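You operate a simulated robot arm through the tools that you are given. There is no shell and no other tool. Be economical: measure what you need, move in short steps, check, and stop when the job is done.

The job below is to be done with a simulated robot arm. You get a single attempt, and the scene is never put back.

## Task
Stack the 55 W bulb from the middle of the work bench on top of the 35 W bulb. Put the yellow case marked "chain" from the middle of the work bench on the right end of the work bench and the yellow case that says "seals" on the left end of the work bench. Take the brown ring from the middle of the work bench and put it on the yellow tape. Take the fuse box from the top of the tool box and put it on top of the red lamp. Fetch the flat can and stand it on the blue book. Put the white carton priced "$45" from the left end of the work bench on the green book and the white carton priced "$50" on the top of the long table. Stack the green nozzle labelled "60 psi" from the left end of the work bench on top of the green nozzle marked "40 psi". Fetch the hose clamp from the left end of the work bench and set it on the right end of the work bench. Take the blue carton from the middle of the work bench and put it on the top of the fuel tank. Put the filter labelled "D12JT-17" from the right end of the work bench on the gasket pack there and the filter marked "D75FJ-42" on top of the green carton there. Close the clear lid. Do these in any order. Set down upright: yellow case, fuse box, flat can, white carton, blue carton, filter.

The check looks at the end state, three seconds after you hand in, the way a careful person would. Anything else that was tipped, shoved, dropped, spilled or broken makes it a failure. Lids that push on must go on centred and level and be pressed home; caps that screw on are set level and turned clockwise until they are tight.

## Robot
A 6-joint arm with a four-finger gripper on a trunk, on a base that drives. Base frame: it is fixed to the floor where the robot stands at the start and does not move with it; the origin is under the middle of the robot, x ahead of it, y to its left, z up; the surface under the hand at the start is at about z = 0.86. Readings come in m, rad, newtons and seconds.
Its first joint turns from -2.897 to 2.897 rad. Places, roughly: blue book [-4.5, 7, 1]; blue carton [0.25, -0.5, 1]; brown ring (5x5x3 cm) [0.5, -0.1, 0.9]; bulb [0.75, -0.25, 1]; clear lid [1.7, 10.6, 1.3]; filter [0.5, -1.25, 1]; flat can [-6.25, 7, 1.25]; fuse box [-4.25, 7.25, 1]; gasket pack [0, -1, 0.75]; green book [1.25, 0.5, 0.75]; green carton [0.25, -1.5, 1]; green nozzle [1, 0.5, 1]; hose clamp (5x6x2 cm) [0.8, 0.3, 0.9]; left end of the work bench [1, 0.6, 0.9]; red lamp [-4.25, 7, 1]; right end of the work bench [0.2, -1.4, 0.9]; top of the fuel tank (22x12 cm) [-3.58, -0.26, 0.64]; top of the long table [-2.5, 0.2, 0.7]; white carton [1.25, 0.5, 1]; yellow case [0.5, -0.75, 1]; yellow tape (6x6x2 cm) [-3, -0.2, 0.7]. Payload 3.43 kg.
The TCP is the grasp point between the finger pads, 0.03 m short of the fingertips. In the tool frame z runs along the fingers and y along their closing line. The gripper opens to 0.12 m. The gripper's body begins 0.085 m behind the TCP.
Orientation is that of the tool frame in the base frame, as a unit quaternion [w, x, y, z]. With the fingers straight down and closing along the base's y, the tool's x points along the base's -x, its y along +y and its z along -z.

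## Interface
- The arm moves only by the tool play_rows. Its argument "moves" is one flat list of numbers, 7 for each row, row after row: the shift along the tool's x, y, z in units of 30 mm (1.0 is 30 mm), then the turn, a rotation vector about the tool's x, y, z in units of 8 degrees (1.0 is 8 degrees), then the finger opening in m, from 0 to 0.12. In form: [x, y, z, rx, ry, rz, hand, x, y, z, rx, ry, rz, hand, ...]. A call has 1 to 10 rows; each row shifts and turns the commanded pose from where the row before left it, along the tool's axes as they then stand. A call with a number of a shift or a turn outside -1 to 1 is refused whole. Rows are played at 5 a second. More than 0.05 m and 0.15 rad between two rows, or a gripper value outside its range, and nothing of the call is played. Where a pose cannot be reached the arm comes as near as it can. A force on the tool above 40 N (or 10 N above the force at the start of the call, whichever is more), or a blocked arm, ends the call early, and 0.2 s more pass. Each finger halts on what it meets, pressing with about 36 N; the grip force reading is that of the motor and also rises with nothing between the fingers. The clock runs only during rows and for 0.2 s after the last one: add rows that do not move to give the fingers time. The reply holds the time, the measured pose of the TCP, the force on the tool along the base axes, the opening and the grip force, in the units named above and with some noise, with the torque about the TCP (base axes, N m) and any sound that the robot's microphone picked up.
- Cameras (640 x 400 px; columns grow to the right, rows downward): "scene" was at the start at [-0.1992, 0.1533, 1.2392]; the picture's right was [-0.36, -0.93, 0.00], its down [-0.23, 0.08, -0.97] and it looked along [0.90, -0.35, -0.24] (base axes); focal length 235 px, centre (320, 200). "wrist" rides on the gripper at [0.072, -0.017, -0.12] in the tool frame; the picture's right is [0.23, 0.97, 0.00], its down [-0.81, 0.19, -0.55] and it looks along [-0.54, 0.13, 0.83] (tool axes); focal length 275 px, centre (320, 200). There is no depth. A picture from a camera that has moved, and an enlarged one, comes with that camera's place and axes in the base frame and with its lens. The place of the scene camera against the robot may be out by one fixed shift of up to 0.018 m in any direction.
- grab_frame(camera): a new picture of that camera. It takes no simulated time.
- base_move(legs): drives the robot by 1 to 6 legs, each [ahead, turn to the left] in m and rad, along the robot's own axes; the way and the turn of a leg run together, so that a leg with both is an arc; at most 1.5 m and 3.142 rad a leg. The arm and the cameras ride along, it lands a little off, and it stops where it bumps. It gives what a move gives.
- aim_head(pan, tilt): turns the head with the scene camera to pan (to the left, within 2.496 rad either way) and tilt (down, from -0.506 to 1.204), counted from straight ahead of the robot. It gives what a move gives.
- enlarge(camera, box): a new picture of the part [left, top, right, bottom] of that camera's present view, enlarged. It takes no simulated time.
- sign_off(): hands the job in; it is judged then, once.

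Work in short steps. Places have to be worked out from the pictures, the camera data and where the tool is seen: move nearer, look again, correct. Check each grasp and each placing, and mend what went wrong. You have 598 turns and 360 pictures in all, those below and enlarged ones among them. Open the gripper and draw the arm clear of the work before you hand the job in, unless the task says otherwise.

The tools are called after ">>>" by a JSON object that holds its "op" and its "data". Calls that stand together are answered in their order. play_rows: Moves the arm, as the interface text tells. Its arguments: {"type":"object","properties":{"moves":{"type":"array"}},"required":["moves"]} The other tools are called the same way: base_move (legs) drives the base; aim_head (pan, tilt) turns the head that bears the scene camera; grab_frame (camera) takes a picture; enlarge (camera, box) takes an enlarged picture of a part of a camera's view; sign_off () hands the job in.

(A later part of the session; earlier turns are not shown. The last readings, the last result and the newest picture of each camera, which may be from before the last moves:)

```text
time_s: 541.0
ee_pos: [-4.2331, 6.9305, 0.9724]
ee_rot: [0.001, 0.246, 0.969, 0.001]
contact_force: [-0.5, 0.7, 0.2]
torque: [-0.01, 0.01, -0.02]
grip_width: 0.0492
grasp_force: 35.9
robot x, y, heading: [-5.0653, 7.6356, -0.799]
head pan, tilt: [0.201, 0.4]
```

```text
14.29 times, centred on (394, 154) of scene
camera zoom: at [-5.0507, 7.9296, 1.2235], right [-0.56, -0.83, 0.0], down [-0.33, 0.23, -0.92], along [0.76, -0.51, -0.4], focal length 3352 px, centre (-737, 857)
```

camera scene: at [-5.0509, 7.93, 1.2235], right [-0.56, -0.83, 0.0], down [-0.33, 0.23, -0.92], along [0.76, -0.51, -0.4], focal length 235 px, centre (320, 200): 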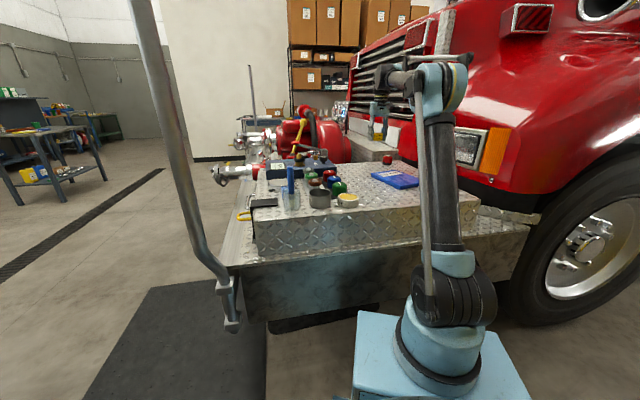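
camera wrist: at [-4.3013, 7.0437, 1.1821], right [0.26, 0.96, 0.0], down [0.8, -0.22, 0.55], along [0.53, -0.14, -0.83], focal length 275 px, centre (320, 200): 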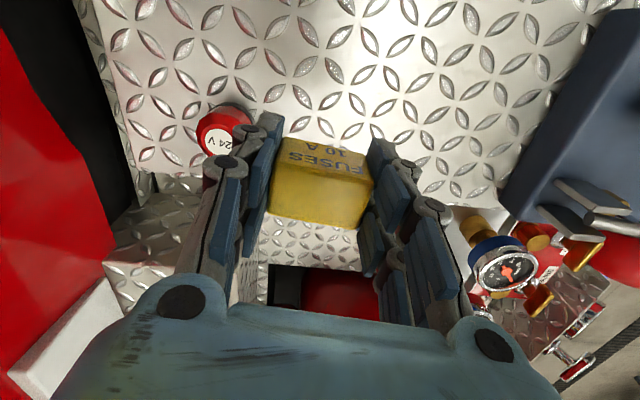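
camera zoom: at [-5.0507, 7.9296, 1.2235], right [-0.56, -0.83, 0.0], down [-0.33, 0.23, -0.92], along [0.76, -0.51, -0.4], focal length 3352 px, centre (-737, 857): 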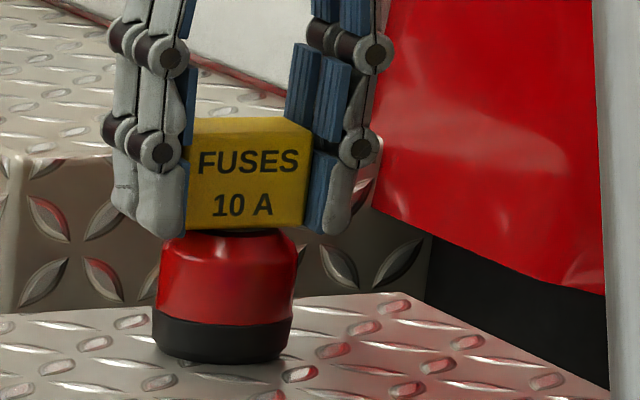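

>>> {"op": "play_rows", "data": {"moves": [0, 0, 0.04, 0, 0, 0, 0.03, 0, 0, 0.04, 0, 0, 0, 0.03, 0, 0, 0, 0, 0, 0, 0.03]}}

>>> {"op": "play_rows", "data": {"moves": [0, 0, 0.04, 0, 0, 0, 0.03, 0, 0, 0, 0, 0, 0, 0.03]}}

```text
time_s: 541.8
ee_pos: [-4.2326, 6.9334, 0.9718]
ee_rot: [0.001, 0.247, 0.969, 0.001]
contact_force: [0.8, -4.9, 19.7]
torque: [-0.28, -0.08, -0.03]
grip_width: 0.0495
grasp_force: 36.0
robot x, y, heading: [-5.0661, 7.637, -0.792]
head pan, tilt: [0.201, 0.4]
```

```text
time_s: 542.4
ee_pos: [-4.2332, 6.9327, 0.9706]
ee_rot: [0.001, 0.246, 0.969, 0.0]
contact_force: [-0.5, -1.1, 28.2]
torque: [-0.05, -0.03, 0.02]
grip_width: 0.0493
grasp_force: 36.0
robot x, y, heading: [-5.0645, 7.6379, -0.801]
head pan, tilt: [0.201, 0.4]
```

Solid contact with little torque. I ease off, open slightly and check.

>>> {"op": "play_rows", "data": {"moves": [0, 0, -0.06, 0, 0, 0, 0.03, 0, 0, 0, 0, 0, 0, 0.052, 0, 0, 0, 0, 0, 0, 0.056, 0, 0, 0, 0, 0, 0, 0.06, 0, 0, 0, 0, 0, 0, 0.06]}}

>>> {"op": "enlarge", "data": {"camera": "scene", "box": [380, 140, 408, 168]}}

```text
time_s: 543.6
ee_pos: [-4.2322, 6.9314, 0.9712]
ee_rot: [0.0, 0.247, 0.969, 0.001]
contact_force: [-0.1, -0.3, 0.1]
torque: [-0.02, 0.01, 0.0]
grip_width: 0.0599
grasp_force: 0.0
robot x, y, heading: [-5.0672, 7.6406, -0.797]
head pan, tilt: [0.201, 0.4]
```

```text
14.29 times, centred on (394, 154) of scene
camera zoom: at [-5.0507, 7.9296, 1.2235], right [-0.56, -0.83, 0.0], down [-0.33, 0.23, -0.92], along [0.76, -0.51, -0.4], focal length 3352 px, centre (-737, 857)
```

zoom: 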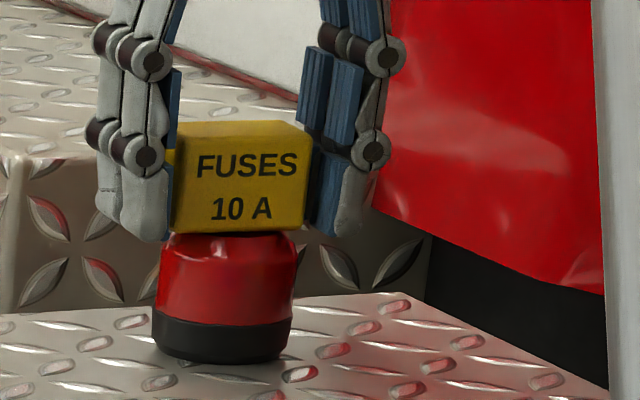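

It rests stably. I open more and rise straight up.

>>> {"op": "play_rows", "data": {"moves": [0, 0, 0, 0, 0, 0, 0.07, 0, 0, 0, 0, 0, 0, 0.08, 0, 0, -0.5, 0, 0, 0, 0.08, 0, 0, -1, 0, 0, 0, 0.08, 0, 0, -1, 0, 0, 0, 0.08, 0, 0, -1, 0, 0, 0, 0.08, 0.3, 0.3, -1, 0, 0, 0, 0.08, 0.3, 0.3, -1, 0, 0, 0, 0.08]}}

>>> {"op": "grab_frame", "data": {"camera": "wrist"}}

```text
time_s: 545.4
ee_pos: [-4.2396, 6.9565, 1.1365]
ee_rot: [0.001, 0.247, 0.969, 0.001]
contact_force: [-0.4, 0.2, 0.6]
torque: [-0.02, 0.03, -0.02]
grip_width: 0.0801
grasp_force: 0.1
robot x, y, heading: [-5.0694, 7.6414, -0.798]
head pan, tilt: [0.201, 0.4]
```

```text
138 pictures are left
camera wrist: at [-4.3097, 6.9752, 1.257], right [0.26, 0.96, 0.0], down [0.8, -0.22, 0.55], along [0.53, -0.14, -0.83], focal length 275 px, centre (320, 200)
```

wrist: 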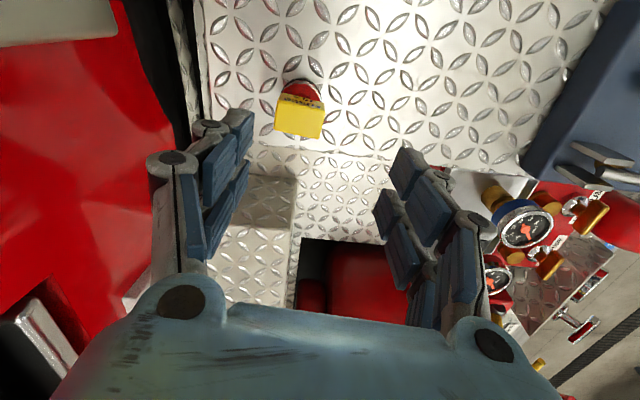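

Fuse box is stacked on the lamp. Now the flat can: I retract the arm compactly, back off and turn toward the yellow cabinet.

>>> {"op": "play_rows", "data": {"moves": [0.9, 0.4, -0.4, 0, 0, 0, 0.1, 0.9, 0.4, -0.4, 0, 0, 0, 0.1, 0.9, 0.4, -0.4, 0, 0, 0, 0.1, 0.9, 0.4, -0.4, 0, 0, 0, 0.1, 0.9, 0.4, -0.4, 0, 0, 0, 0.1, 0.9, 0.4, -0.4, 0, 0, 0, 0.1, 0.9, 0.3, -0.4, 0, 0, 0, 0.1, 0.9, 0.3, -0.3, 0, 0, 0, 0.1, 0.9, 0.3, 0, 0, 0, 0, 0.1, 0.9, 0.3, 0, 0, 0, 0, 0.1]}}

>>> {"op": "play_rows", "data": {"moves": [0.9, 0, 0, 0, 0, 0.8, 0.1, 0.9, 0, 0, 0, 0, 0.8, 0.1, 0.8, 0, 0, 0, 0, 0.5, 0.1, 0.8, 0, 0, 0, 0, 0, 0.1]}}

>>> {"op": "base_move", "data": {"legs": [[-0.32, 0], [0, -1.17]]}}

>>> {"op": "aim_head", "data": {"pan": -0.7, "tilt": 0.1}}

>>> {"op": "grab_frame", "data": {"camera": "scene"}}

```text
time_s: 547.6
ee_pos: [-4.4264, 7.1776, 1.2294]
ee_rot: [0.0, 0.246, 0.969, 0.001]
contact_force: [0.3, -0.5, -1.2]
torque: [0.02, 0.1, 0.04]
grip_width: 0.1
grasp_force: 0.1
robot x, y, heading: [-5.0642, 7.6429, -0.8]
head pan, tilt: [0.201, 0.4]
```

```text
time_s: 548.6
ee_pos: [-4.5089, 7.2412, 1.2283]
ee_rot: [0.0, 0.386, 0.923, 0.001]
contact_force: [0.4, 0.5, 0.5]
torque: [0.03, 0.04, -0.02]
grip_width: 0.1002
grasp_force: 0.0
robot x, y, heading: [-5.0654, 7.6376, -0.798]
head pan, tilt: [0.201, 0.4]
```

```text
time_s: 550.6
ee_pos: [-4.7112, 7.4512, 1.2387]
ee_rot: [0.009, 0.386, 0.923, -0.002]
contact_force: [-0.5, 1.7, 0.8]
torque: [-0.26, -0.12, 0.0]
grip_width: 0.1001
grasp_force: 0.1
robot x, y, heading: [-5.2585, 7.8385, -0.798]
head pan, tilt: [0.201, 0.4]
stopped in leg 1: the robot was blocked; the commanded pose is now the measured one
```

```text
time_s: 551.8
ee_pos: [-4.7122, 7.4508, 1.2393]
ee_rot: [0.009, 0.386, 0.922, -0.003]
contact_force: [-0.4, 0.2, 0.2]
torque: [-0.02, -0.01, 0.0]
grip_width: 0.0999
grasp_force: 0.0
robot x, y, heading: [-5.2601, 7.8342, -0.799]
head pan, tilt: [-0.7, 0.099]
```

```text
137 pictures are left
camera scene: at [-5.3131, 8.0869, 1.2517], right [-1.0, -0.07, 0.01], down [-0.02, 0.11, -0.99], along [0.07, -0.99, -0.11], focal length 235 px, centre (320, 200)
```

scene: 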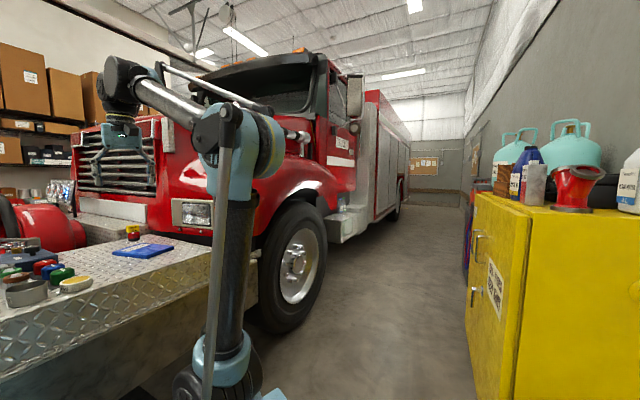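

The base bumped something behind. I look back to see what.

>>> {"op": "aim_head", "data": {"pan": -2.48, "tilt": 0.6}}

>>> {"op": "grab_frame", "data": {"camera": "scene"}}

>>> {"op": "aim_head", "data": {"pan": 2.48, "tilt": 0.6}}

>>> {"op": "grab_frame", "data": {"camera": "scene"}}

```text
time_s: 553.6
ee_pos: [-4.7114, 7.4516, 1.2388]
ee_rot: [0.009, 0.386, 0.923, -0.003]
contact_force: [-0.3, 0.3, 0.2]
torque: [0.0, -0.02, -0.02]
grip_width: 0.1001
grasp_force: 0.0
robot x, y, heading: [-5.2607, 7.8345, -0.795]
head pan, tilt: [-2.48, 0.6]
```

```text
136 pictures are left
camera scene: at [-5.4079, 8.191, 1.2074], right [0.13, 0.99, 0.01], down [0.55, -0.07, -0.83], along [-0.82, 0.12, -0.56], focal length 235 px, centre (320, 200)
```

scene: 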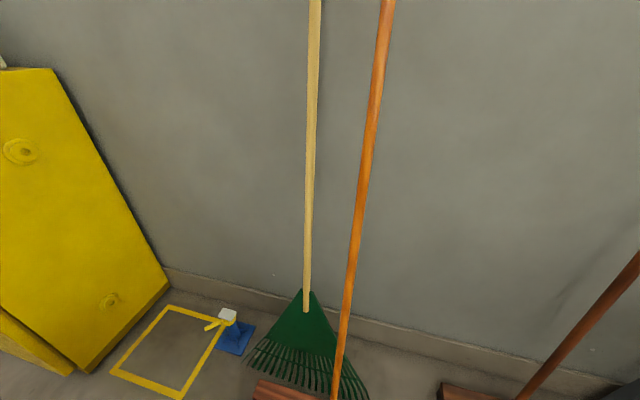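

```text
time_s: 557.5
ee_pos: [-4.712, 7.4526, 1.2391]
ee_rot: [0.01, 0.386, 0.922, -0.003]
contact_force: [0.1, -0.5, 0.1]
torque: [0.0, 0.0, 0.01]
grip_width: 0.0999
grasp_force: 0.0
robot x, y, heading: [-5.2596, 7.8354, -0.799]
head pan, tilt: [2.48, 0.6]
```

```text
135 pictures are left
camera scene: at [-5.3302, 8.267, 1.2074], right [0.99, 0.11, -0.01], down [0.06, -0.55, -0.83], along [-0.1, 0.83, -0.56], focal length 235 px, centre (320, 200)
```

scene: 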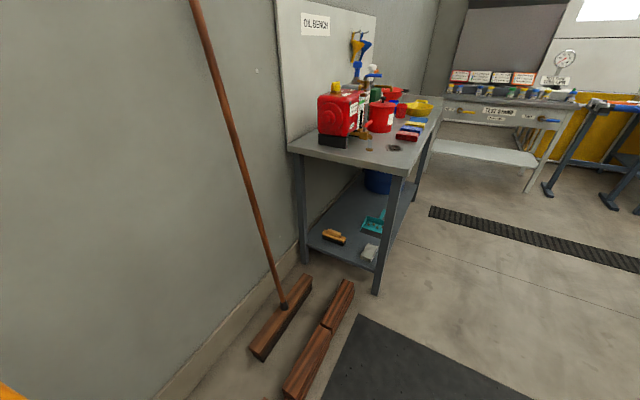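

Only the wooden floor beams behind were touched. I move slightly forward, turn right and drive into the lane beside the cabinet.

>>> {"op": "base_move", "data": {"legs": [[0.06, 0], [0, -1.374], [0.8, 0], [0, 0.2]]}}

>>> {"op": "aim_head", "data": {"pan": -1.0, "tilt": 0.1}}

>>> {"op": "grab_frame", "data": {"camera": "scene"}}

```text
time_s: 567.0
ee_pos: [-5.7904, 6.4712, 1.2399]
ee_rot: [0.006, 0.827, 0.562, -0.007]
contact_force: [-0.7, 0.1, 0.4]
torque: [-0.04, -0.05, 0.03]
grip_width: 0.0998
grasp_force: 0.1
robot x, y, heading: [-5.6329, 7.1157, -1.959]
head pan, tilt: [2.48, 0.6]
```

```text
time_s: 569.9
ee_pos: [-5.7854, 6.4867, 1.2459]
ee_rot: [0.009, 0.828, 0.561, -0.013]
contact_force: [-0.6, 0.7, 0.8]
torque: [0.0, 0.01, -0.03]
grip_width: 0.1
grasp_force: 0.1
robot x, y, heading: [-5.6317, 7.1144, -1.968]
head pan, tilt: [-1.0, 0.099]
```

```text
134 pictures are left
camera scene: at [-5.4269, 7.2993, 1.2519], right [-0.18, 0.98, 0.01], down [0.1, 0.03, -0.99], along [-0.98, -0.18, -0.11], focal length 235 px, centre (320, 200)
```

scene: 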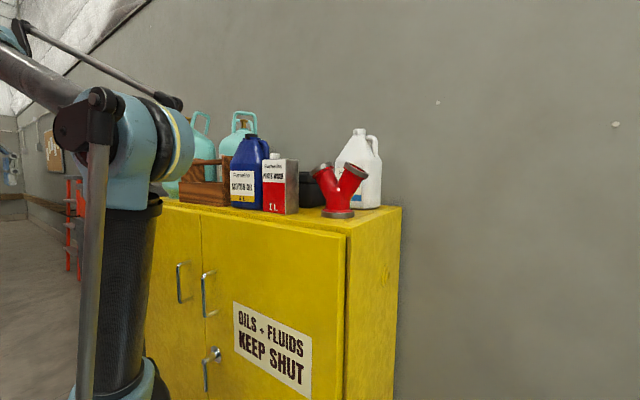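

I raise the hand high and level it before swinging over the cabinet, where the can stands near (-6.15, 7.03).

>>> {"op": "play_rows", "data": {"moves": [0, 0, -1, 0, 0.227, 0, 0.1, 0, 0, -1, 0, 0, 0, 0.1, 0, 0, -1, 0, 0, 0, 0.1, 0, 0, -1, 0, 0, 0, 0.1, 0, 0, -1, 0, 0, 0, 0.1, 0, 0, -1, 0, 0, 0, 0.1, 0, 0, -0.6, 0, 0, 0, 0.1]}}

>>> {"op": "enlarge", "data": {"camera": "scene", "box": [170, 110, 410, 250]}}

```text
time_s: 571.5
ee_pos: [-5.7868, 6.4882, 1.4468]
ee_rot: [0.001, 0.828, 0.561, 0.001]
contact_force: [-0.2, 1.4, -0.2]
torque: [-0.07, 0.06, 0.01]
grip_width: 0.1
grasp_force: 0.0
robot x, y, heading: [-5.6339, 7.1158, -1.966]
head pan, tilt: [-1.0, 0.099]
```

```text
2.67 times, centred on (290, 180) of scene
camera zoom: at [-5.4268, 7.2997, 1.2519], right [-0.18, 0.98, 0.01], down [0.1, 0.03, -0.99], along [-0.98, -0.18, -0.11], focal length 626 px, centre (400, 253)
```

zoom: 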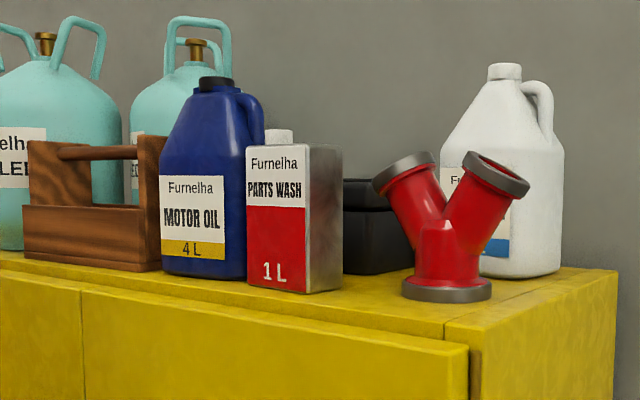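

The tin stands right against the blue jug, so I'll grip it front-to-back; the hand's present yaw suits that. I swing around over the cabinet staying high.

>>> {"op": "play_rows", "data": {"moves": [0.094, -0.975, 0, 0, 0, 0, 0.1, 0.094, -0.975, 0, 0, 0, 0, 0.1, 0.094, -0.975, 0, 0, 0, 0, 0.1, 0.094, -0.975, 0, 0, 0, 0, 0.1, 0.094, -0.975, 0, 0, 0, 0, 0.1, 0.094, -0.975, 0, 0, 0, 0, 0.1, 0.094, -0.975, 0, 0, 0, 0, 0.1, 0.094, -0.975, 0, 0, 0, 0, 0.1]}}

>>> {"op": "grab_frame", "data": {"camera": "wrist"}}

>>> {"op": "grab_frame", "data": {"camera": "scene"}}

```text
time_s: 573.3
ee_pos: [-5.9928, 6.5923, 1.4431]
ee_rot: [0.0, 0.827, 0.562, 0.002]
contact_force: [0.0, -0.3, -0.1]
torque: [-0.01, 0.01, 0.01]
grip_width: 0.1002
grasp_force: 0.0
robot x, y, heading: [-5.6356, 7.1174, -1.965]
head pan, tilt: [-1.0, 0.099]
```

```text
132 pictures are left
camera wrist: at [-5.9824, 6.6662, 1.5642], right [0.99, -0.14, 0.0], down [-0.12, -0.82, 0.55], along [-0.08, -0.55, -0.83], focal length 275 px, centre (320, 200)
```

wrist: 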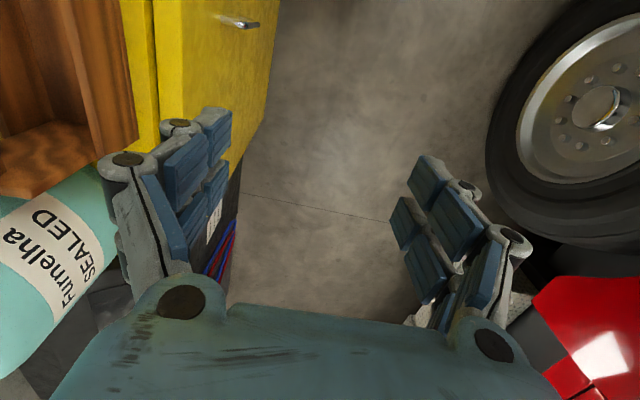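

```text
131 pictures are left
camera scene: at [-5.4269, 7.2994, 1.2519], right [-0.18, 0.98, 0.01], down [0.1, 0.03, -0.99], along [-0.98, -0.18, -0.11], focal length 235 px, centre (320, 200)
```

scene: 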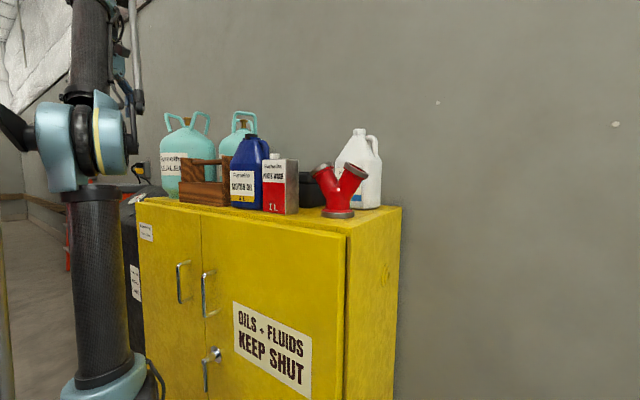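

>>> {"op": "play_rows", "data": {"moves": [0.997, -0.5, 0, 0, 0, 0, 0.1, 0.997, -0.5, 0, 0, 0, 0, 0.1, 0.997, -0.6, 0, 0, 0, 0, 0.1, 0.997, -0.6, 0, 0, 0, 0, 0.1, 0.997, -0.7, 0, 0, 0, 0, 0.1, 0.997, -0.7, 0, 0, 0, 0, 0.1, 0.997, -0.8, 0, 0, 0, 0, 0.1, 0.997, -0.8, 0, 0, 0, 0, 0.1, 0.997, -0.8, 0, 0, 0, 0, 0.1, 0.997, -0.8, 0, 0, 0, 0, 0.1]}}

>>> {"op": "grab_frame", "data": {"camera": "wrist"}}

>>> {"op": "grab_frame", "data": {"camera": "scene"}}

```text
time_s: 575.5
ee_pos: [-6.0726, 6.9466, 1.4444]
ee_rot: [0.0, 0.827, 0.562, 0.001]
contact_force: [1.2, -0.3, -0.2]
torque: [0.03, 0.04, -0.03]
grip_width: 0.1001
grasp_force: 0.1
robot x, y, heading: [-5.6321, 7.1162, -1.961]
head pan, tilt: [-1.0, 0.099]
```

```text
130 pictures are left
camera wrist: at [-6.0606, 7.019, 1.5654], right [0.99, -0.14, 0.0], down [-0.12, -0.82, 0.55], along [-0.08, -0.55, -0.83], focal length 275 px, centre (320, 200)
```

wrist: 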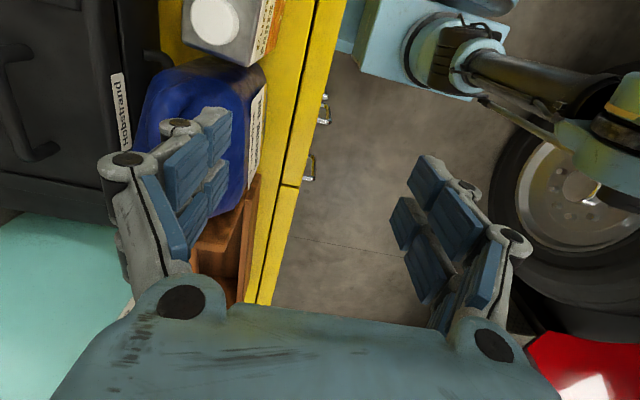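

```text
129 pictures are left
camera scene: at [-5.427, 7.2993, 1.252], right [-0.18, 0.98, 0.01], down [0.1, 0.03, -0.99], along [-0.98, -0.18, -0.11], focal length 235 px, centre (320, 200)
```

scene: 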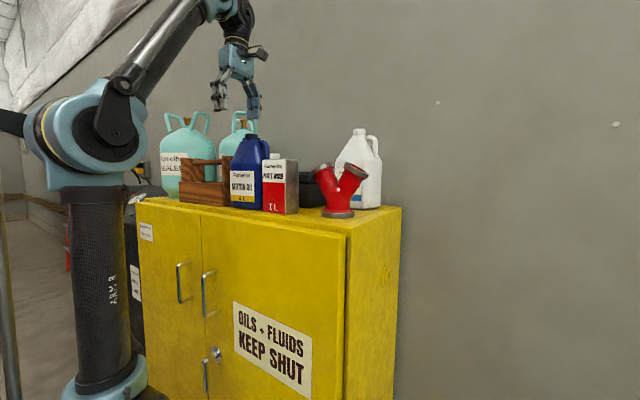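

The can's top is visible: centre about (-6.124, 7.036), 54 mm thick front-to-back. I move over it.

>>> {"op": "play_rows", "data": {"moves": [0.713, -0.897, 0, 0, 0, 0, 0.09, 0.713, -0.897, 0, 0, 0, 0, 0.09, 0.713, -0.897, 0, 0, 0, 0, 0.085, 0, 0, 0, 0, 0, 0, 0.085]}}

>>> {"op": "grab_frame", "data": {"camera": "wrist"}}

>>> {"op": "enlarge", "data": {"camera": "scene", "box": [200, 40, 360, 230]}}

```text
time_s: 576.5
ee_pos: [-6.1264, 7.0369, 1.4426]
ee_rot: [0.001, 0.827, 0.562, 0.001]
contact_force: [-0.1, 0.5, 0.8]
torque: [-0.02, 0.02, -0.01]
grip_width: 0.0849
grasp_force: 0.2
robot x, y, heading: [-5.6318, 7.118, -1.962]
head pan, tilt: [-1.0, 0.099]
```

```text
128 pictures are left
camera wrist: at [-6.1151, 7.1093, 1.5636], right [0.99, -0.14, 0.0], down [-0.12, -0.82, 0.55], along [-0.08, -0.55, -0.83], focal length 275 px, centre (320, 200)
```

wrist: 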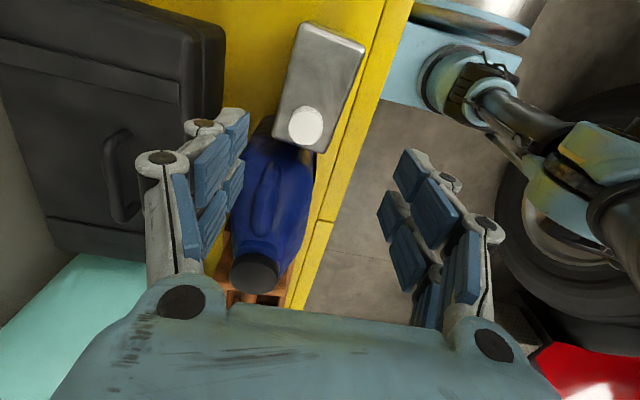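

```text
2.11 times, centred on (280, 135) of scene
camera zoom: at [-5.427, 7.2995, 1.2519], right [-0.18, 0.98, 0.01], down [0.1, 0.03, -0.99], along [-0.98, -0.18, -0.11], focal length 494 px, centre (404, 337)
```

zoom: 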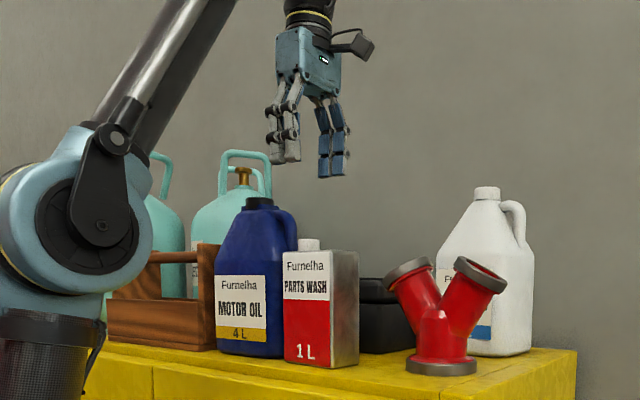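

Can centre (-6.125, 7.059), its long side at angle ≈1.08. I correct position and yaw, then descend to z≈1.30 and check.

>>> {"op": "play_rows", "data": {"moves": [0.7, -0.22, 0, 0, 0, 0, 0.085, 0, 0, 0, 0, 0, 0.86, 0.085, 0, 0, 0.9, 0, 0, 0, 0.085, 0, 0, 0.9, 0, 0, 0, 0.085, 0, 0, 0.9, 0, 0, 0, 0.085, 0, 0, 0.9, 0, 0, 0, 0.085, 0, 0, 0.9, 0, 0, 0, 0.085, 0, 0, 0, 0, 0, 0, 0.085]}}

>>> {"op": "grab_frame", "data": {"camera": "wrist"}}

>>> {"op": "enlarge", "data": {"camera": "scene", "box": [220, 100, 340, 230]}}

```text
time_s: 578.3
ee_pos: [-6.1222, 7.0589, 1.3083]
ee_rot: [0.001, 0.859, 0.511, 0.0]
contact_force: [-1.0, 0.0, 0.1]
torque: [0.03, -0.01, -0.02]
grip_width: 0.085
grasp_force: 0.1
robot x, y, heading: [-5.6339, 7.122, -1.963]
head pan, tilt: [-1.0, 0.099]
```

```text
126 pictures are left
camera wrist: at [-6.1028, 7.1302, 1.4289], right [0.96, -0.26, 0.0], down [-0.22, -0.8, 0.55], along [-0.14, -0.53, -0.83], focal length 275 px, centre (320, 200)
```

wrist: 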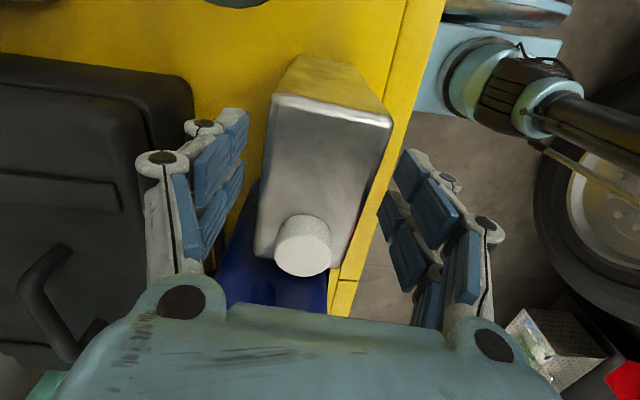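

```text
3.08 times, centred on (280, 165) of scene
camera zoom: at [-5.427, 7.2995, 1.2519], right [-0.18, 0.98, 0.01], down [0.1, 0.03, -0.99], along [-0.98, -0.18, -0.11], focal length 722 px, centre (443, 308)
```

zoom: 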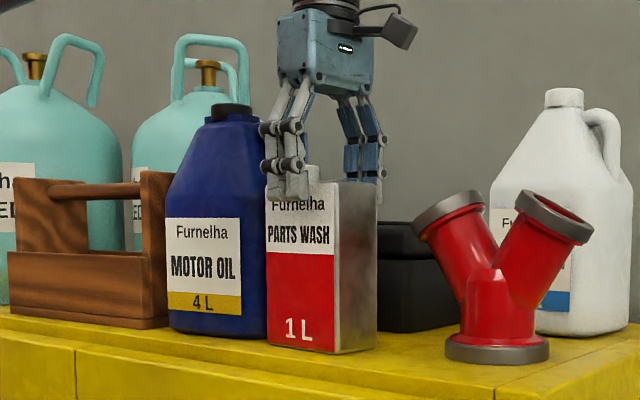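

Fingers straddle the can properly. I go down another 27 mm and close.

>>> {"op": "play_rows", "data": {"moves": [0, 0, 0.5, 0, 0, 0, 0.085, 0, 0, 0.45, 0, 0, 0, 0.085, 0, 0, 0, 0, 0, 0, 0.03, 0, 0, 0, 0, 0, 0, 0.03, 0, 0, 0, 0, 0, 0, 0.03]}}

>>> {"op": "play_rows", "data": {"moves": [0, 0, -0.3, 0, 0, 0, 0.03, 0, 0, -0.7, 0, 0, 0, 0.03, 0, 0, -0.9, 0, 0, 0, 0.03, 0, 0, -0.9, 0, 0, 0, 0.03, 0, 0, -0.9, 0, 0, 0, 0.03, 0, 0, 0, 0, 0, 0, 0.03]}}

>>> {"op": "grab_frame", "data": {"camera": "scene"}}

>>> {"op": "grab_frame", "data": {"camera": "wrist"}}

```text
time_s: 579.5
ee_pos: [-6.1231, 7.0584, 1.2792]
ee_rot: [0.0, 0.859, 0.511, 0.001]
contact_force: [-1.1, -0.1, 5.9]
torque: [0.34, 0.17, 0.3]
grip_width: 0.0599
grasp_force: 35.9
robot x, y, heading: [-5.633, 7.1185, -1.961]
head pan, tilt: [-1.0, 0.099]
```

```text
time_s: 580.9
ee_pos: [-6.1236, 7.0599, 1.39]
ee_rot: [0.001, 0.859, 0.512, 0.002]
contact_force: [1.1, 0.6, -8.7]
torque: [0.1, -0.05, 0.01]
grip_width: 0.0596
grasp_force: 35.8
robot x, y, heading: [-5.6327, 7.1153, -1.964]
head pan, tilt: [-1.0, 0.099]
```

```text
124 pictures are left
camera scene: at [-5.4272, 7.2995, 1.252], right [-0.18, 0.98, 0.01], down [0.1, 0.03, -0.99], along [-0.98, -0.18, -0.11], focal length 235 px, centre (320, 200)
```

scene: 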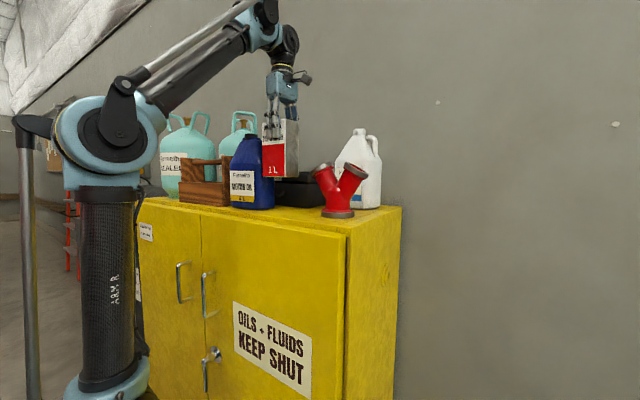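

```text
123 pictures are left
camera wrist: at [-6.1043, 7.1309, 1.5118], right [0.96, -0.26, 0.0], down [-0.22, -0.8, 0.55], along [-0.14, -0.53, -0.83], focal length 275 px, centre (320, 200)
```

wrist: 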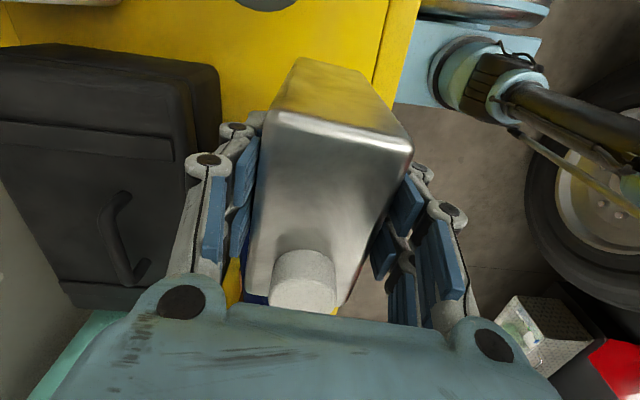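

The can is held. Surroundings undisturbed. I bring it out toward the front, then sideways past the red Y-piece, clear of everything.

>>> {"op": "play_rows", "data": {"moves": [0, 0.8, -0.4, 0, 0, 0, 0.03, 0, 0.9, -0.3, 0, 0, 0, 0.03, 0, 0.9, -0.2, 0, 0, 0, 0.03, 0, 0.9, 0, 0, 0, 0, 0.03, 0.2, 0.7, 0, 0, 0, 0, 0.03, 0, 0, 0, 0, 0, 0, 0.03]}}

>>> {"op": "grab_frame", "data": {"camera": "scene"}}

```text
time_s: 582.3
ee_pos: [-6.01, 7.0033, 1.419]
ee_rot: [0.001, 0.859, 0.511, 0.001]
contact_force: [-0.4, -0.9, -8.8]
torque: [0.07, -0.08, -0.01]
grip_width: 0.0599
grasp_force: 36.8
robot x, y, heading: [-5.6308, 7.1169, -1.963]
head pan, tilt: [-1.0, 0.099]
```

```text
122 pictures are left
camera scene: at [-5.4272, 7.2995, 1.252], right [-0.18, 0.98, 0.01], down [0.1, 0.03, -0.99], along [-0.98, -0.18, -0.11], focal length 235 px, centre (320, 200)
```

scene: 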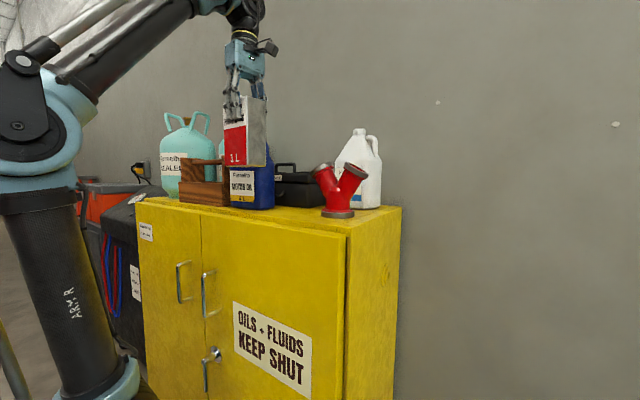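

>>> {"op": "play_rows", "data": {"moves": [1, 0.2, 0, 0, 0, 0, 0.03, 1, 0.1, 0, 0, 0, 0, 0.03, 1, 0, 0, 0, 0, 0, 0.03, 1, 0, 0, 0, 0, 0, 0.03, 1, 0, 0, 0, 0, 0, 0.03, 1, 0, 0, 0, 0, 0, 0.03, 1, 0, 0, 0, 0, 0, 0.03, 1, 0, 0, 0, 0, 0, 0.03]}}

>>> {"op": "base_move", "data": {"legs": [[0, -0.2], [-0.75, 0]]}}

>>> {"op": "grab_frame", "data": {"camera": "scene"}}

```text
time_s: 584.1
ee_pos: [-5.8883, 7.2088, 1.42]
ee_rot: [0.001, 0.859, 0.512, 0.001]
contact_force: [-0.8, -1.7, -9.3]
torque: [0.13, -0.04, 0.02]
grip_width: 0.0598
grasp_force: 36.2
robot x, y, heading: [-5.6285, 7.1198, -1.963]
head pan, tilt: [-1.0, 0.099]
```

```text
time_s: 585.5
ee_pos: [-5.8477, 7.2823, 1.4195]
ee_rot: [0.005, 0.903, 0.43, -0.009]
contact_force: [1.6, 2.1, -9.3]
torque: [0.0, -0.02, 0.02]
grip_width: 0.0598
grasp_force: 36.7
robot x, y, heading: [-5.629, 7.1157, -2.136]
head pan, tilt: [-1.0, 0.099]
stopped in leg 1: the robot was blocked; the commanded pose is now the measured one
```

```text
121 pictures are left
camera scene: at [-5.394, 7.2671, 1.2507], right [0.0, 1.0, 0.01], down [0.1, 0.01, -0.99], along [-0.99, 0.0, -0.1], focal length 235 px, centre (320, 200)
```

scene: 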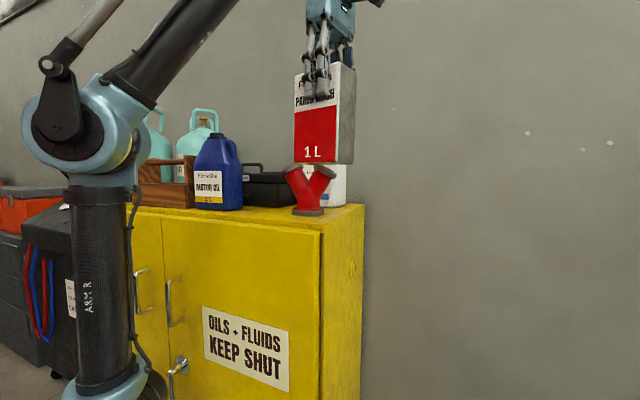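

The turn touched the cabinet side; I just reverse straight out from here.

>>> {"op": "base_move", "data": {"legs": [[-0.75, 0]]}}

>>> {"op": "aim_head", "data": {"pan": -1.2, "tilt": 0.2}}

>>> {"op": "grab_frame", "data": {"camera": "scene"}}

```text
time_s: 589.6
ee_pos: [-5.446, 7.9054, 1.4196]
ee_rot: [0.006, 0.904, 0.427, -0.008]
contact_force: [0.3, -0.5, -9.2]
torque: [0.09, -0.08, -0.03]
grip_width: 0.0599
grasp_force: 35.5
robot x, y, heading: [-5.2308, 7.7446, -2.147]
head pan, tilt: [-1.0, 0.099]
```

```text
time_s: 590.3
ee_pos: [-5.4368, 7.9205, 1.4192]
ee_rot: [0.008, 0.905, 0.426, -0.013]
contact_force: [0.8, 0.8, -8.9]
torque: [0.05, -0.06, 0.0]
grip_width: 0.06
grasp_force: 36.0
robot x, y, heading: [-5.2308, 7.7449, -2.146]
head pan, tilt: [-1.201, 0.201]
```

```text
120 pictures are left
camera scene: at [-4.9918, 7.9067, 1.2427], right [0.2, 0.98, 0.01], down [0.2, -0.03, -0.98], along [-0.96, 0.2, -0.2], focal length 235 px, centre (320, 200)
```

scene: 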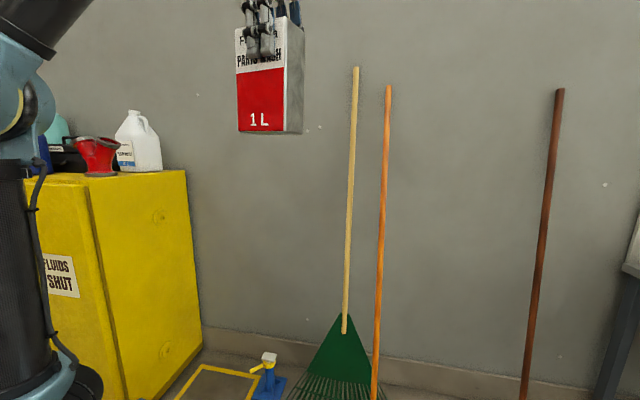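

Nothing was disturbed. I turn back left toward the toolbox, then swing the arm with the can around to the front.

>>> {"op": "base_move", "data": {"legs": [[0, 1.57]]}}

```text
time_s: 595.1
ee_pos: [-5.3936, 7.5279, 1.4195]
ee_rot: [0.015, 0.316, 0.948, -0.003]
contact_force: [0.0, 0.3, -9.7]
torque: [0.02, 0.11, 0.02]
grip_width: 0.0597
grasp_force: 36.0
robot x, y, heading: [-5.2318, 7.7376, -0.529]
head pan, tilt: [-1.201, 0.201]
```

The hand yaw already suits the front, so I translate the can around the arm axis in two straight segments, staying high.

>>> {"op": "play_rows", "data": {"moves": [-0.87, -0.41, 0, 0, 0.215, 0, 0.03, -0.964, -0.452, 0, 0, 0, 0, 0.03, -0.964, -0.452, 0, 0, 0, 0, 0.03, -0.964, -0.452, 0, 0, 0, 0, 0.03, -0.964, -0.452, 0, 0, 0, 0, 0.03, -0.964, -0.452, 0, 0, 0, 0, 0.03, -0.964, -0.452, 0, 0, 0, 0, 0.03, -0.964, -0.452, 0, 0, 0, 0, 0.03, -0.964, -0.452, 0, 0, 0, 0, 0.03, -0.964, -0.452, 0, 0, 0, 0, 0.03]}}

>>> {"op": "play_rows", "data": {"moves": [-0.955, 0.2, 0, 0, 0, 0, 0.03, -0.955, 0.47, 0, 0, 0, 0, 0.03, -0.955, 0.47, 0, 0, 0, 0, 0.03, -0.955, 0.47, 0, 0, 0, 0, 0.03, -0.955, 0.47, 0, 0, 0, 0, 0.03, -0.955, 0.47, 0, 0, 0, 0, 0.03, -0.955, 0.47, 0, 0, 0, 0, 0.03, -0.955, 0.47, 0, 0, 0, 0, 0.03, -0.955, 0.47, 0, 0, 0, 0, 0.03, -0.955, 0.47, 0, 0, 0, 0, 0.03]}}

>>> {"op": "aim_head", "data": {"pan": 0.0, "tilt": 0.35}}

>>> {"op": "grab_frame", "data": {"camera": "scene"}}

>>> {"op": "grab_frame", "data": {"camera": "wrist"}}

```text
time_s: 597.3
ee_pos: [-5.2581, 7.2568, 1.422]
ee_rot: [0.007, 0.316, 0.949, 0.0]
contact_force: [-0.7, 1.6, -8.2]
torque: [0.02, 0.08, 0.02]
grip_width: 0.06
grasp_force: 35.9
robot x, y, heading: [-5.231, 7.7363, -0.533]
head pan, tilt: [-1.201, 0.201]
```

```text
time_s: 599.5
ee_pos: [-4.9486, 7.1928, 1.4265]
ee_rot: [0.006, 0.316, 0.949, 0.0]
contact_force: [-1.6, 0.7, -8.7]
torque: [0.03, 0.08, 0.01]
grip_width: 0.0599
grasp_force: 36.0
robot x, y, heading: [-5.2319, 7.7376, -0.531]
head pan, tilt: [-1.201, 0.201]
```

```text
time_s: 600.9
ee_pos: [-4.9493, 7.1921, 1.4258]
ee_rot: [0.007, 0.317, 0.949, 0.001]
contact_force: [-0.7, 0.2, -7.9]
torque: [0.05, 0.09, 0.01]
grip_width: 0.0598
grasp_force: 35.6
robot x, y, heading: [-5.2271, 7.7354, -0.531]
head pan, tilt: [0.0, 0.351]
```

```text
119 pictures are left
camera scene: at [-5.2991, 8.003, 1.2281], right [-0.51, -0.86, 0.0], down [-0.31, 0.18, -0.93], along [0.81, -0.47, -0.36], focal length 235 px, centre (320, 200)
```

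scene: 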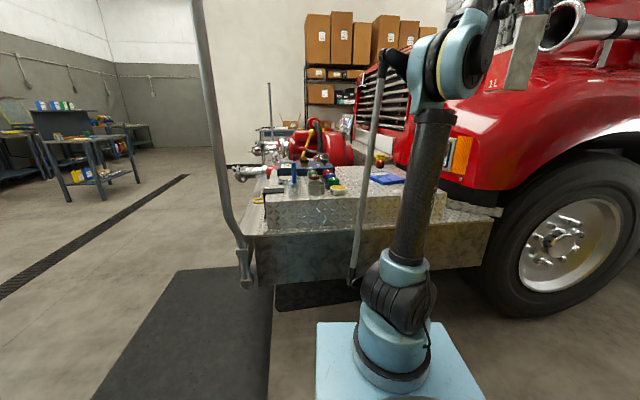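

```text
118 pictures are left
camera wrist: at [-5.0172, 7.2223, 1.5453], right [0.4, 0.92, 0.0], down [0.76, -0.33, 0.56], along [0.52, -0.22, -0.83], focal length 275 px, centre (320, 200)
```

wrist: 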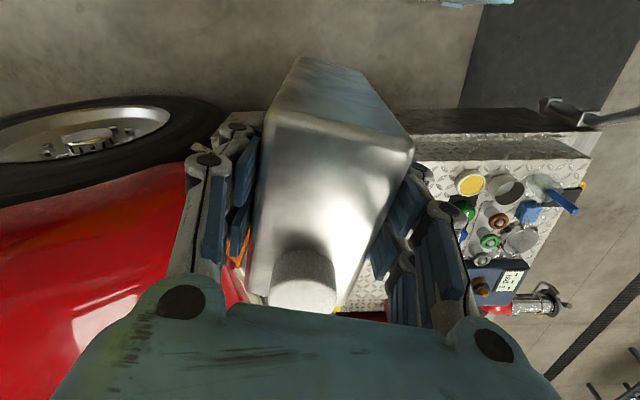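

The move leads away from the fender, toward the book. I go there while lowering to about z=1.2.

>>> {"op": "play_rows", "data": {"moves": [-0.98, 0.5, 0.3, 0, 0.05, 0, 0.03, -0.98, 0.5, 0.4, 0, 0, 0, 0.03, -0.98, 0.5, 0.5, 0, 0, 0, 0.03, -0.98, 0.5, 0.5, 0, 0, 0, 0.03, -0.98, 0.5, 0.6, 0, 0, 0, 0.03, -0.98, 0.5, 0.6, 0, 0, 0, 0.03, -0.98, 0.5, 0.6, 0, 0, 0, 0.03, -0.98, 0.5, 0.6, 0, 0, 0, 0.03, -0.98, 0.5, 0.6, 0, 0, 0, 0.03, -0.98, 0.5, 0.6, 0, 0, 0, 0.03]}}

>>> {"op": "play_rows", "data": {"moves": [-0.98, 0.5, 0.6, 0, 0, 0, 0.03, -0.98, 0.5, 0.6, 0, 0, 0, 0.03, -0.98, 0.5, 0.5, 0, 0, 0, 0.03, 0, 0, 0, 0, 0, 0, 0.03]}}

>>> {"op": "grab_frame", "data": {"camera": "scene"}}

>>> {"op": "grab_frame", "data": {"camera": "wrist"}}

```text
time_s: 603.1
ee_pos: [-4.6237, 7.1344, 1.2679]
ee_rot: [0.003, 0.316, 0.949, 0.002]
contact_force: [-1.7, 0.3, -7.2]
torque: [0.07, 0.03, 0.01]
grip_width: 0.06
grasp_force: 36.0
robot x, y, heading: [-5.2306, 7.7402, -0.528]
head pan, tilt: [0.0, 0.351]
```

```text
time_s: 604.1
ee_pos: [-4.5255, 7.1173, 1.2177]
ee_rot: [0.004, 0.316, 0.949, 0.003]
contact_force: [-0.8, 0.5, -9.4]
torque: [0.05, 0.07, 0.0]
grip_width: 0.06
grasp_force: 36.1
robot x, y, heading: [-5.2319, 7.7369, -0.529]
head pan, tilt: [0.0, 0.351]
```

```text
117 pictures are left
camera scene: at [-5.2988, 8.003, 1.2281], right [-0.51, -0.86, 0.0], down [-0.31, 0.18, -0.93], along [0.81, -0.47, -0.36], focal length 235 px, centre (320, 200)
```

scene: 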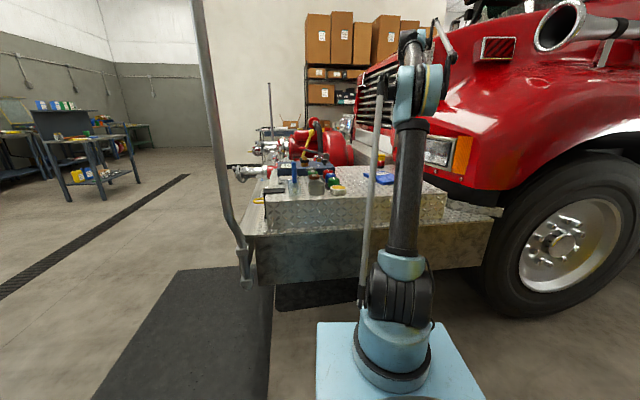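

```text
116 pictures are left
camera wrist: at [-4.5932, 7.1473, 1.3385], right [0.4, 0.92, 0.0], down [0.76, -0.33, 0.56], along [0.51, -0.22, -0.83], focal length 275 px, centre (320, 200)
```

wrist: 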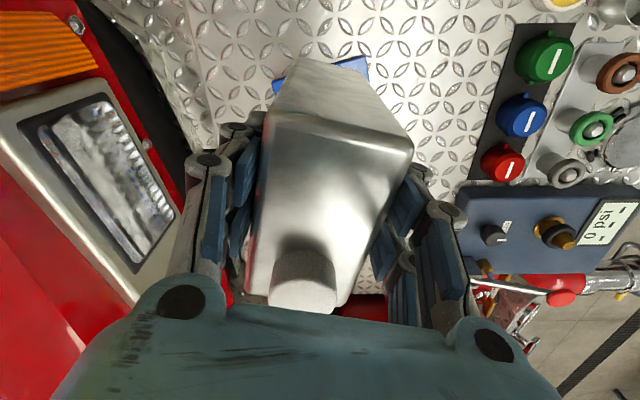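

The book's centre is at about (-4.443, 7.10). I move over it while lowering to z≈1.10.

>>> {"op": "play_rows", "data": {"moves": [-0.2, 0.29, 1, 0.06, 0.04, 0, 0.03, -0.6, 0.29, 1, 0, 0, 0, 0.03, -0.8, 0.29, 0.8, 0, 0, 0, 0.03, -0.88, 0.29, 0.8, 0, 0, 0, 0.03, 0, 0, 0, 0, 0, 0, 0.03]}}

>>> {"op": "enlarge", "data": {"camera": "scene", "box": [340, 100, 460, 220]}}

>>> {"op": "grab_frame", "data": {"camera": "wrist"}}

```text
time_s: 605.3
ee_pos: [-4.446, 7.1004, 1.1122]
ee_rot: [-0.001, 0.316, 0.949, -0.001]
contact_force: [-1.0, 0.0, -8.2]
torque: [0.06, 0.08, 0.01]
grip_width: 0.0599
grasp_force: 36.1
robot x, y, heading: [-5.2302, 7.7406, -0.536]
head pan, tilt: [0.0, 0.351]
```

```text
3.33 times, centred on (400, 160) of scene
camera zoom: at [-5.2988, 8.003, 1.2281], right [-0.51, -0.86, 0.0], down [-0.31, 0.18, -0.93], along [0.81, -0.47, -0.36], focal length 782 px, centre (53, 333)
```

zoom: 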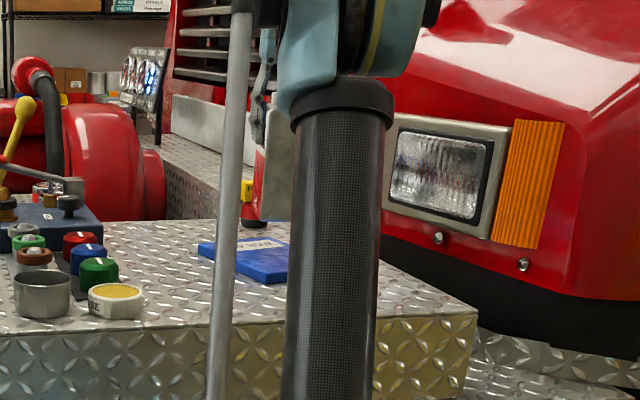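

```text
114 pictures are left
camera wrist: at [-4.5128, 7.1308, 1.2326], right [0.4, 0.92, 0.0], down [0.76, -0.33, 0.55], along [0.51, -0.22, -0.83], focal length 275 px, centre (320, 200)
```

wrist: 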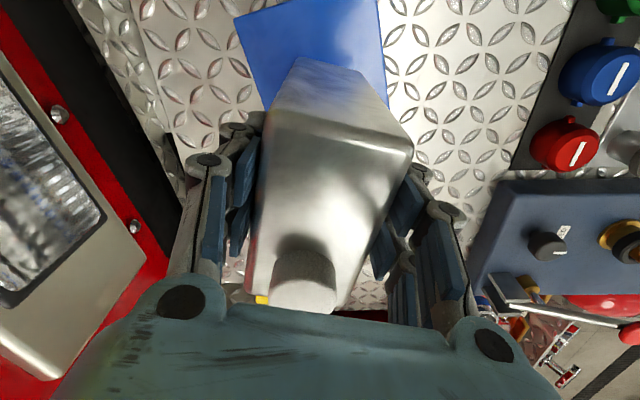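

Over the book with good margins. I lower gently to contact.

>>> {"op": "play_rows", "data": {"moves": [0, 0, 0.7, 0, 0, 0, 0.03, 0, 0, 0.5, 0, 0, 0, 0.03, 0, 0, 0.1, 0, 0, 0, 0.03, 0, 0, 0.06, 0, 0, 0, 0.03, 0, 0, 0.06, 0, 0, 0, 0.03, 0, 0, 0.06, 0, 0, 0, 0.03, 0, 0, 0.06, 0, 0, 0, 0.03, 0, 0, 0.06, 0, 0, 0, 0.03, 0, 0, 0.06, 0, 0, 0, 0.03, 0, 0, 0, 0, 0, 0, 0.03]}}

```text
time_s: 607.5
ee_pos: [-4.446, 7.1032, 1.0619]
ee_rot: [-0.001, 0.316, 0.949, -0.001]
contact_force: [-0.5, -0.3, -9.0]
torque: [0.07, 0.06, 0.0]
grip_width: 0.0601
grasp_force: 35.3
robot x, y, heading: [-5.2318, 7.7401, -0.531]
head pan, tilt: [0.0, 0.351]
```

>>> {"op": "play_rows", "data": {"moves": [0, 0, 0.06, 0, 0, 0, 0.03, 0, 0, 0.06, 0, 0, 0, 0.03, 0, 0, 0.06, 0, 0, 0, 0.03, 0, 0, 0.06, 0, 0, 0, 0.03, 0, 0, 0.06, 0, 0, 0, 0.03, 0, 0, 0.06, 0, 0, 0, 0.03, 0, 0, 0.06, 0, 0, 0, 0.03, 0, 0, 0.06, 0, 0, 0, 0.03]}}

```text
time_s: 609.3
ee_pos: [-4.4478, 7.1021, 1.0488]
ee_rot: [0.0, 0.316, 0.949, -0.001]
contact_force: [-1.6, 0.9, 23.6]
torque: [0.03, 0.11, 0.04]
grip_width: 0.0599
grasp_force: 35.7
robot x, y, heading: [-5.2344, 7.7385, -0.531]
head pan, tilt: [0.0, 0.351]
```

Contact. I ease off, open and rise.

>>> {"op": "play_rows", "data": {"moves": [0, 0, -0.05, 0, 0, 0, 0.03, 0, 0, 0, 0, 0, 0, 0.065, 0, 0, 0, 0, 0, 0, 0.075, 0, 0, 0, 0, 0, 0, 0.085, 0, 0, -0.6, 0, 0, 0, 0.085, 0, 0, -1, 0, 0, 0, 0.085, 0.3, 0, -1, 0, 0, 0, 0.085, 0.6, 0, -1, 0, 0, 0, 0.085, 0.9, 0, -0.6, 0, 0, 0, 0.085, 1, 0, -0.6, 0, 0, 0, 0.085]}}

>>> {"op": "grab_frame", "data": {"camera": "wrist"}}

>>> {"op": "enlarge", "data": {"camera": "scene", "box": [320, 100, 460, 220]}}

```text
time_s: 611.5
ee_pos: [-4.5126, 7.1499, 1.1917]
ee_rot: [-0.001, 0.316, 0.949, -0.001]
contact_force: [0.9, -1.5, -1.0]
torque: [0.04, 0.06, -0.01]
grip_width: 0.0851
grasp_force: 0.0
robot x, y, heading: [-5.2307, 7.737, -0.531]
head pan, tilt: [0.0, 0.351]
```

```text
113 pictures are left
camera wrist: at [-4.5783, 7.1801, 1.3127], right [0.4, 0.92, 0.0], down [0.76, -0.33, 0.55], along [0.51, -0.22, -0.83], focal length 275 px, centre (320, 200)
```

wrist: 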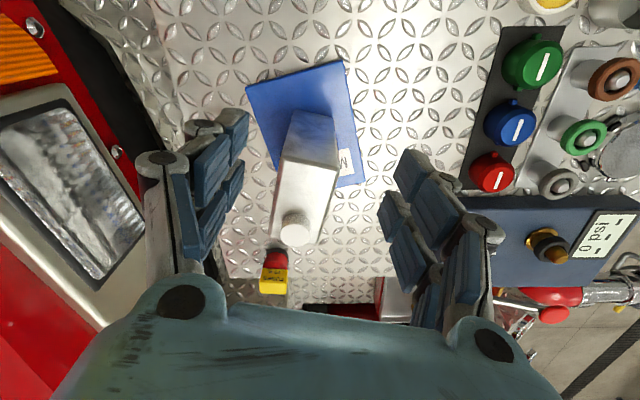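

```text
3.33 times, centred on (390, 160) of scene
camera zoom: at [-5.2986, 8.0029, 1.2281], right [-0.51, -0.86, 0.0], down [-0.31, 0.18, -0.93], along [0.81, -0.47, -0.36], focal length 782 px, centre (87, 333)
```

zoom: 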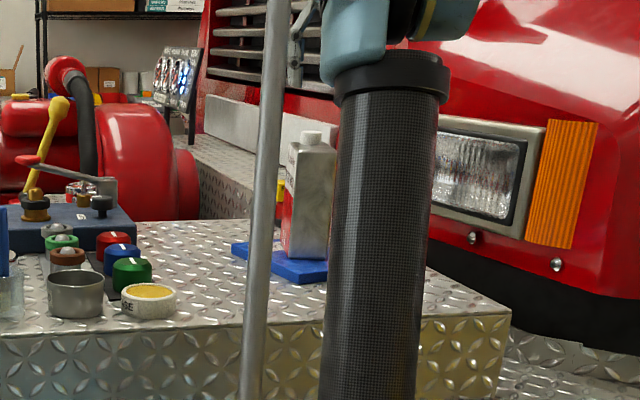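

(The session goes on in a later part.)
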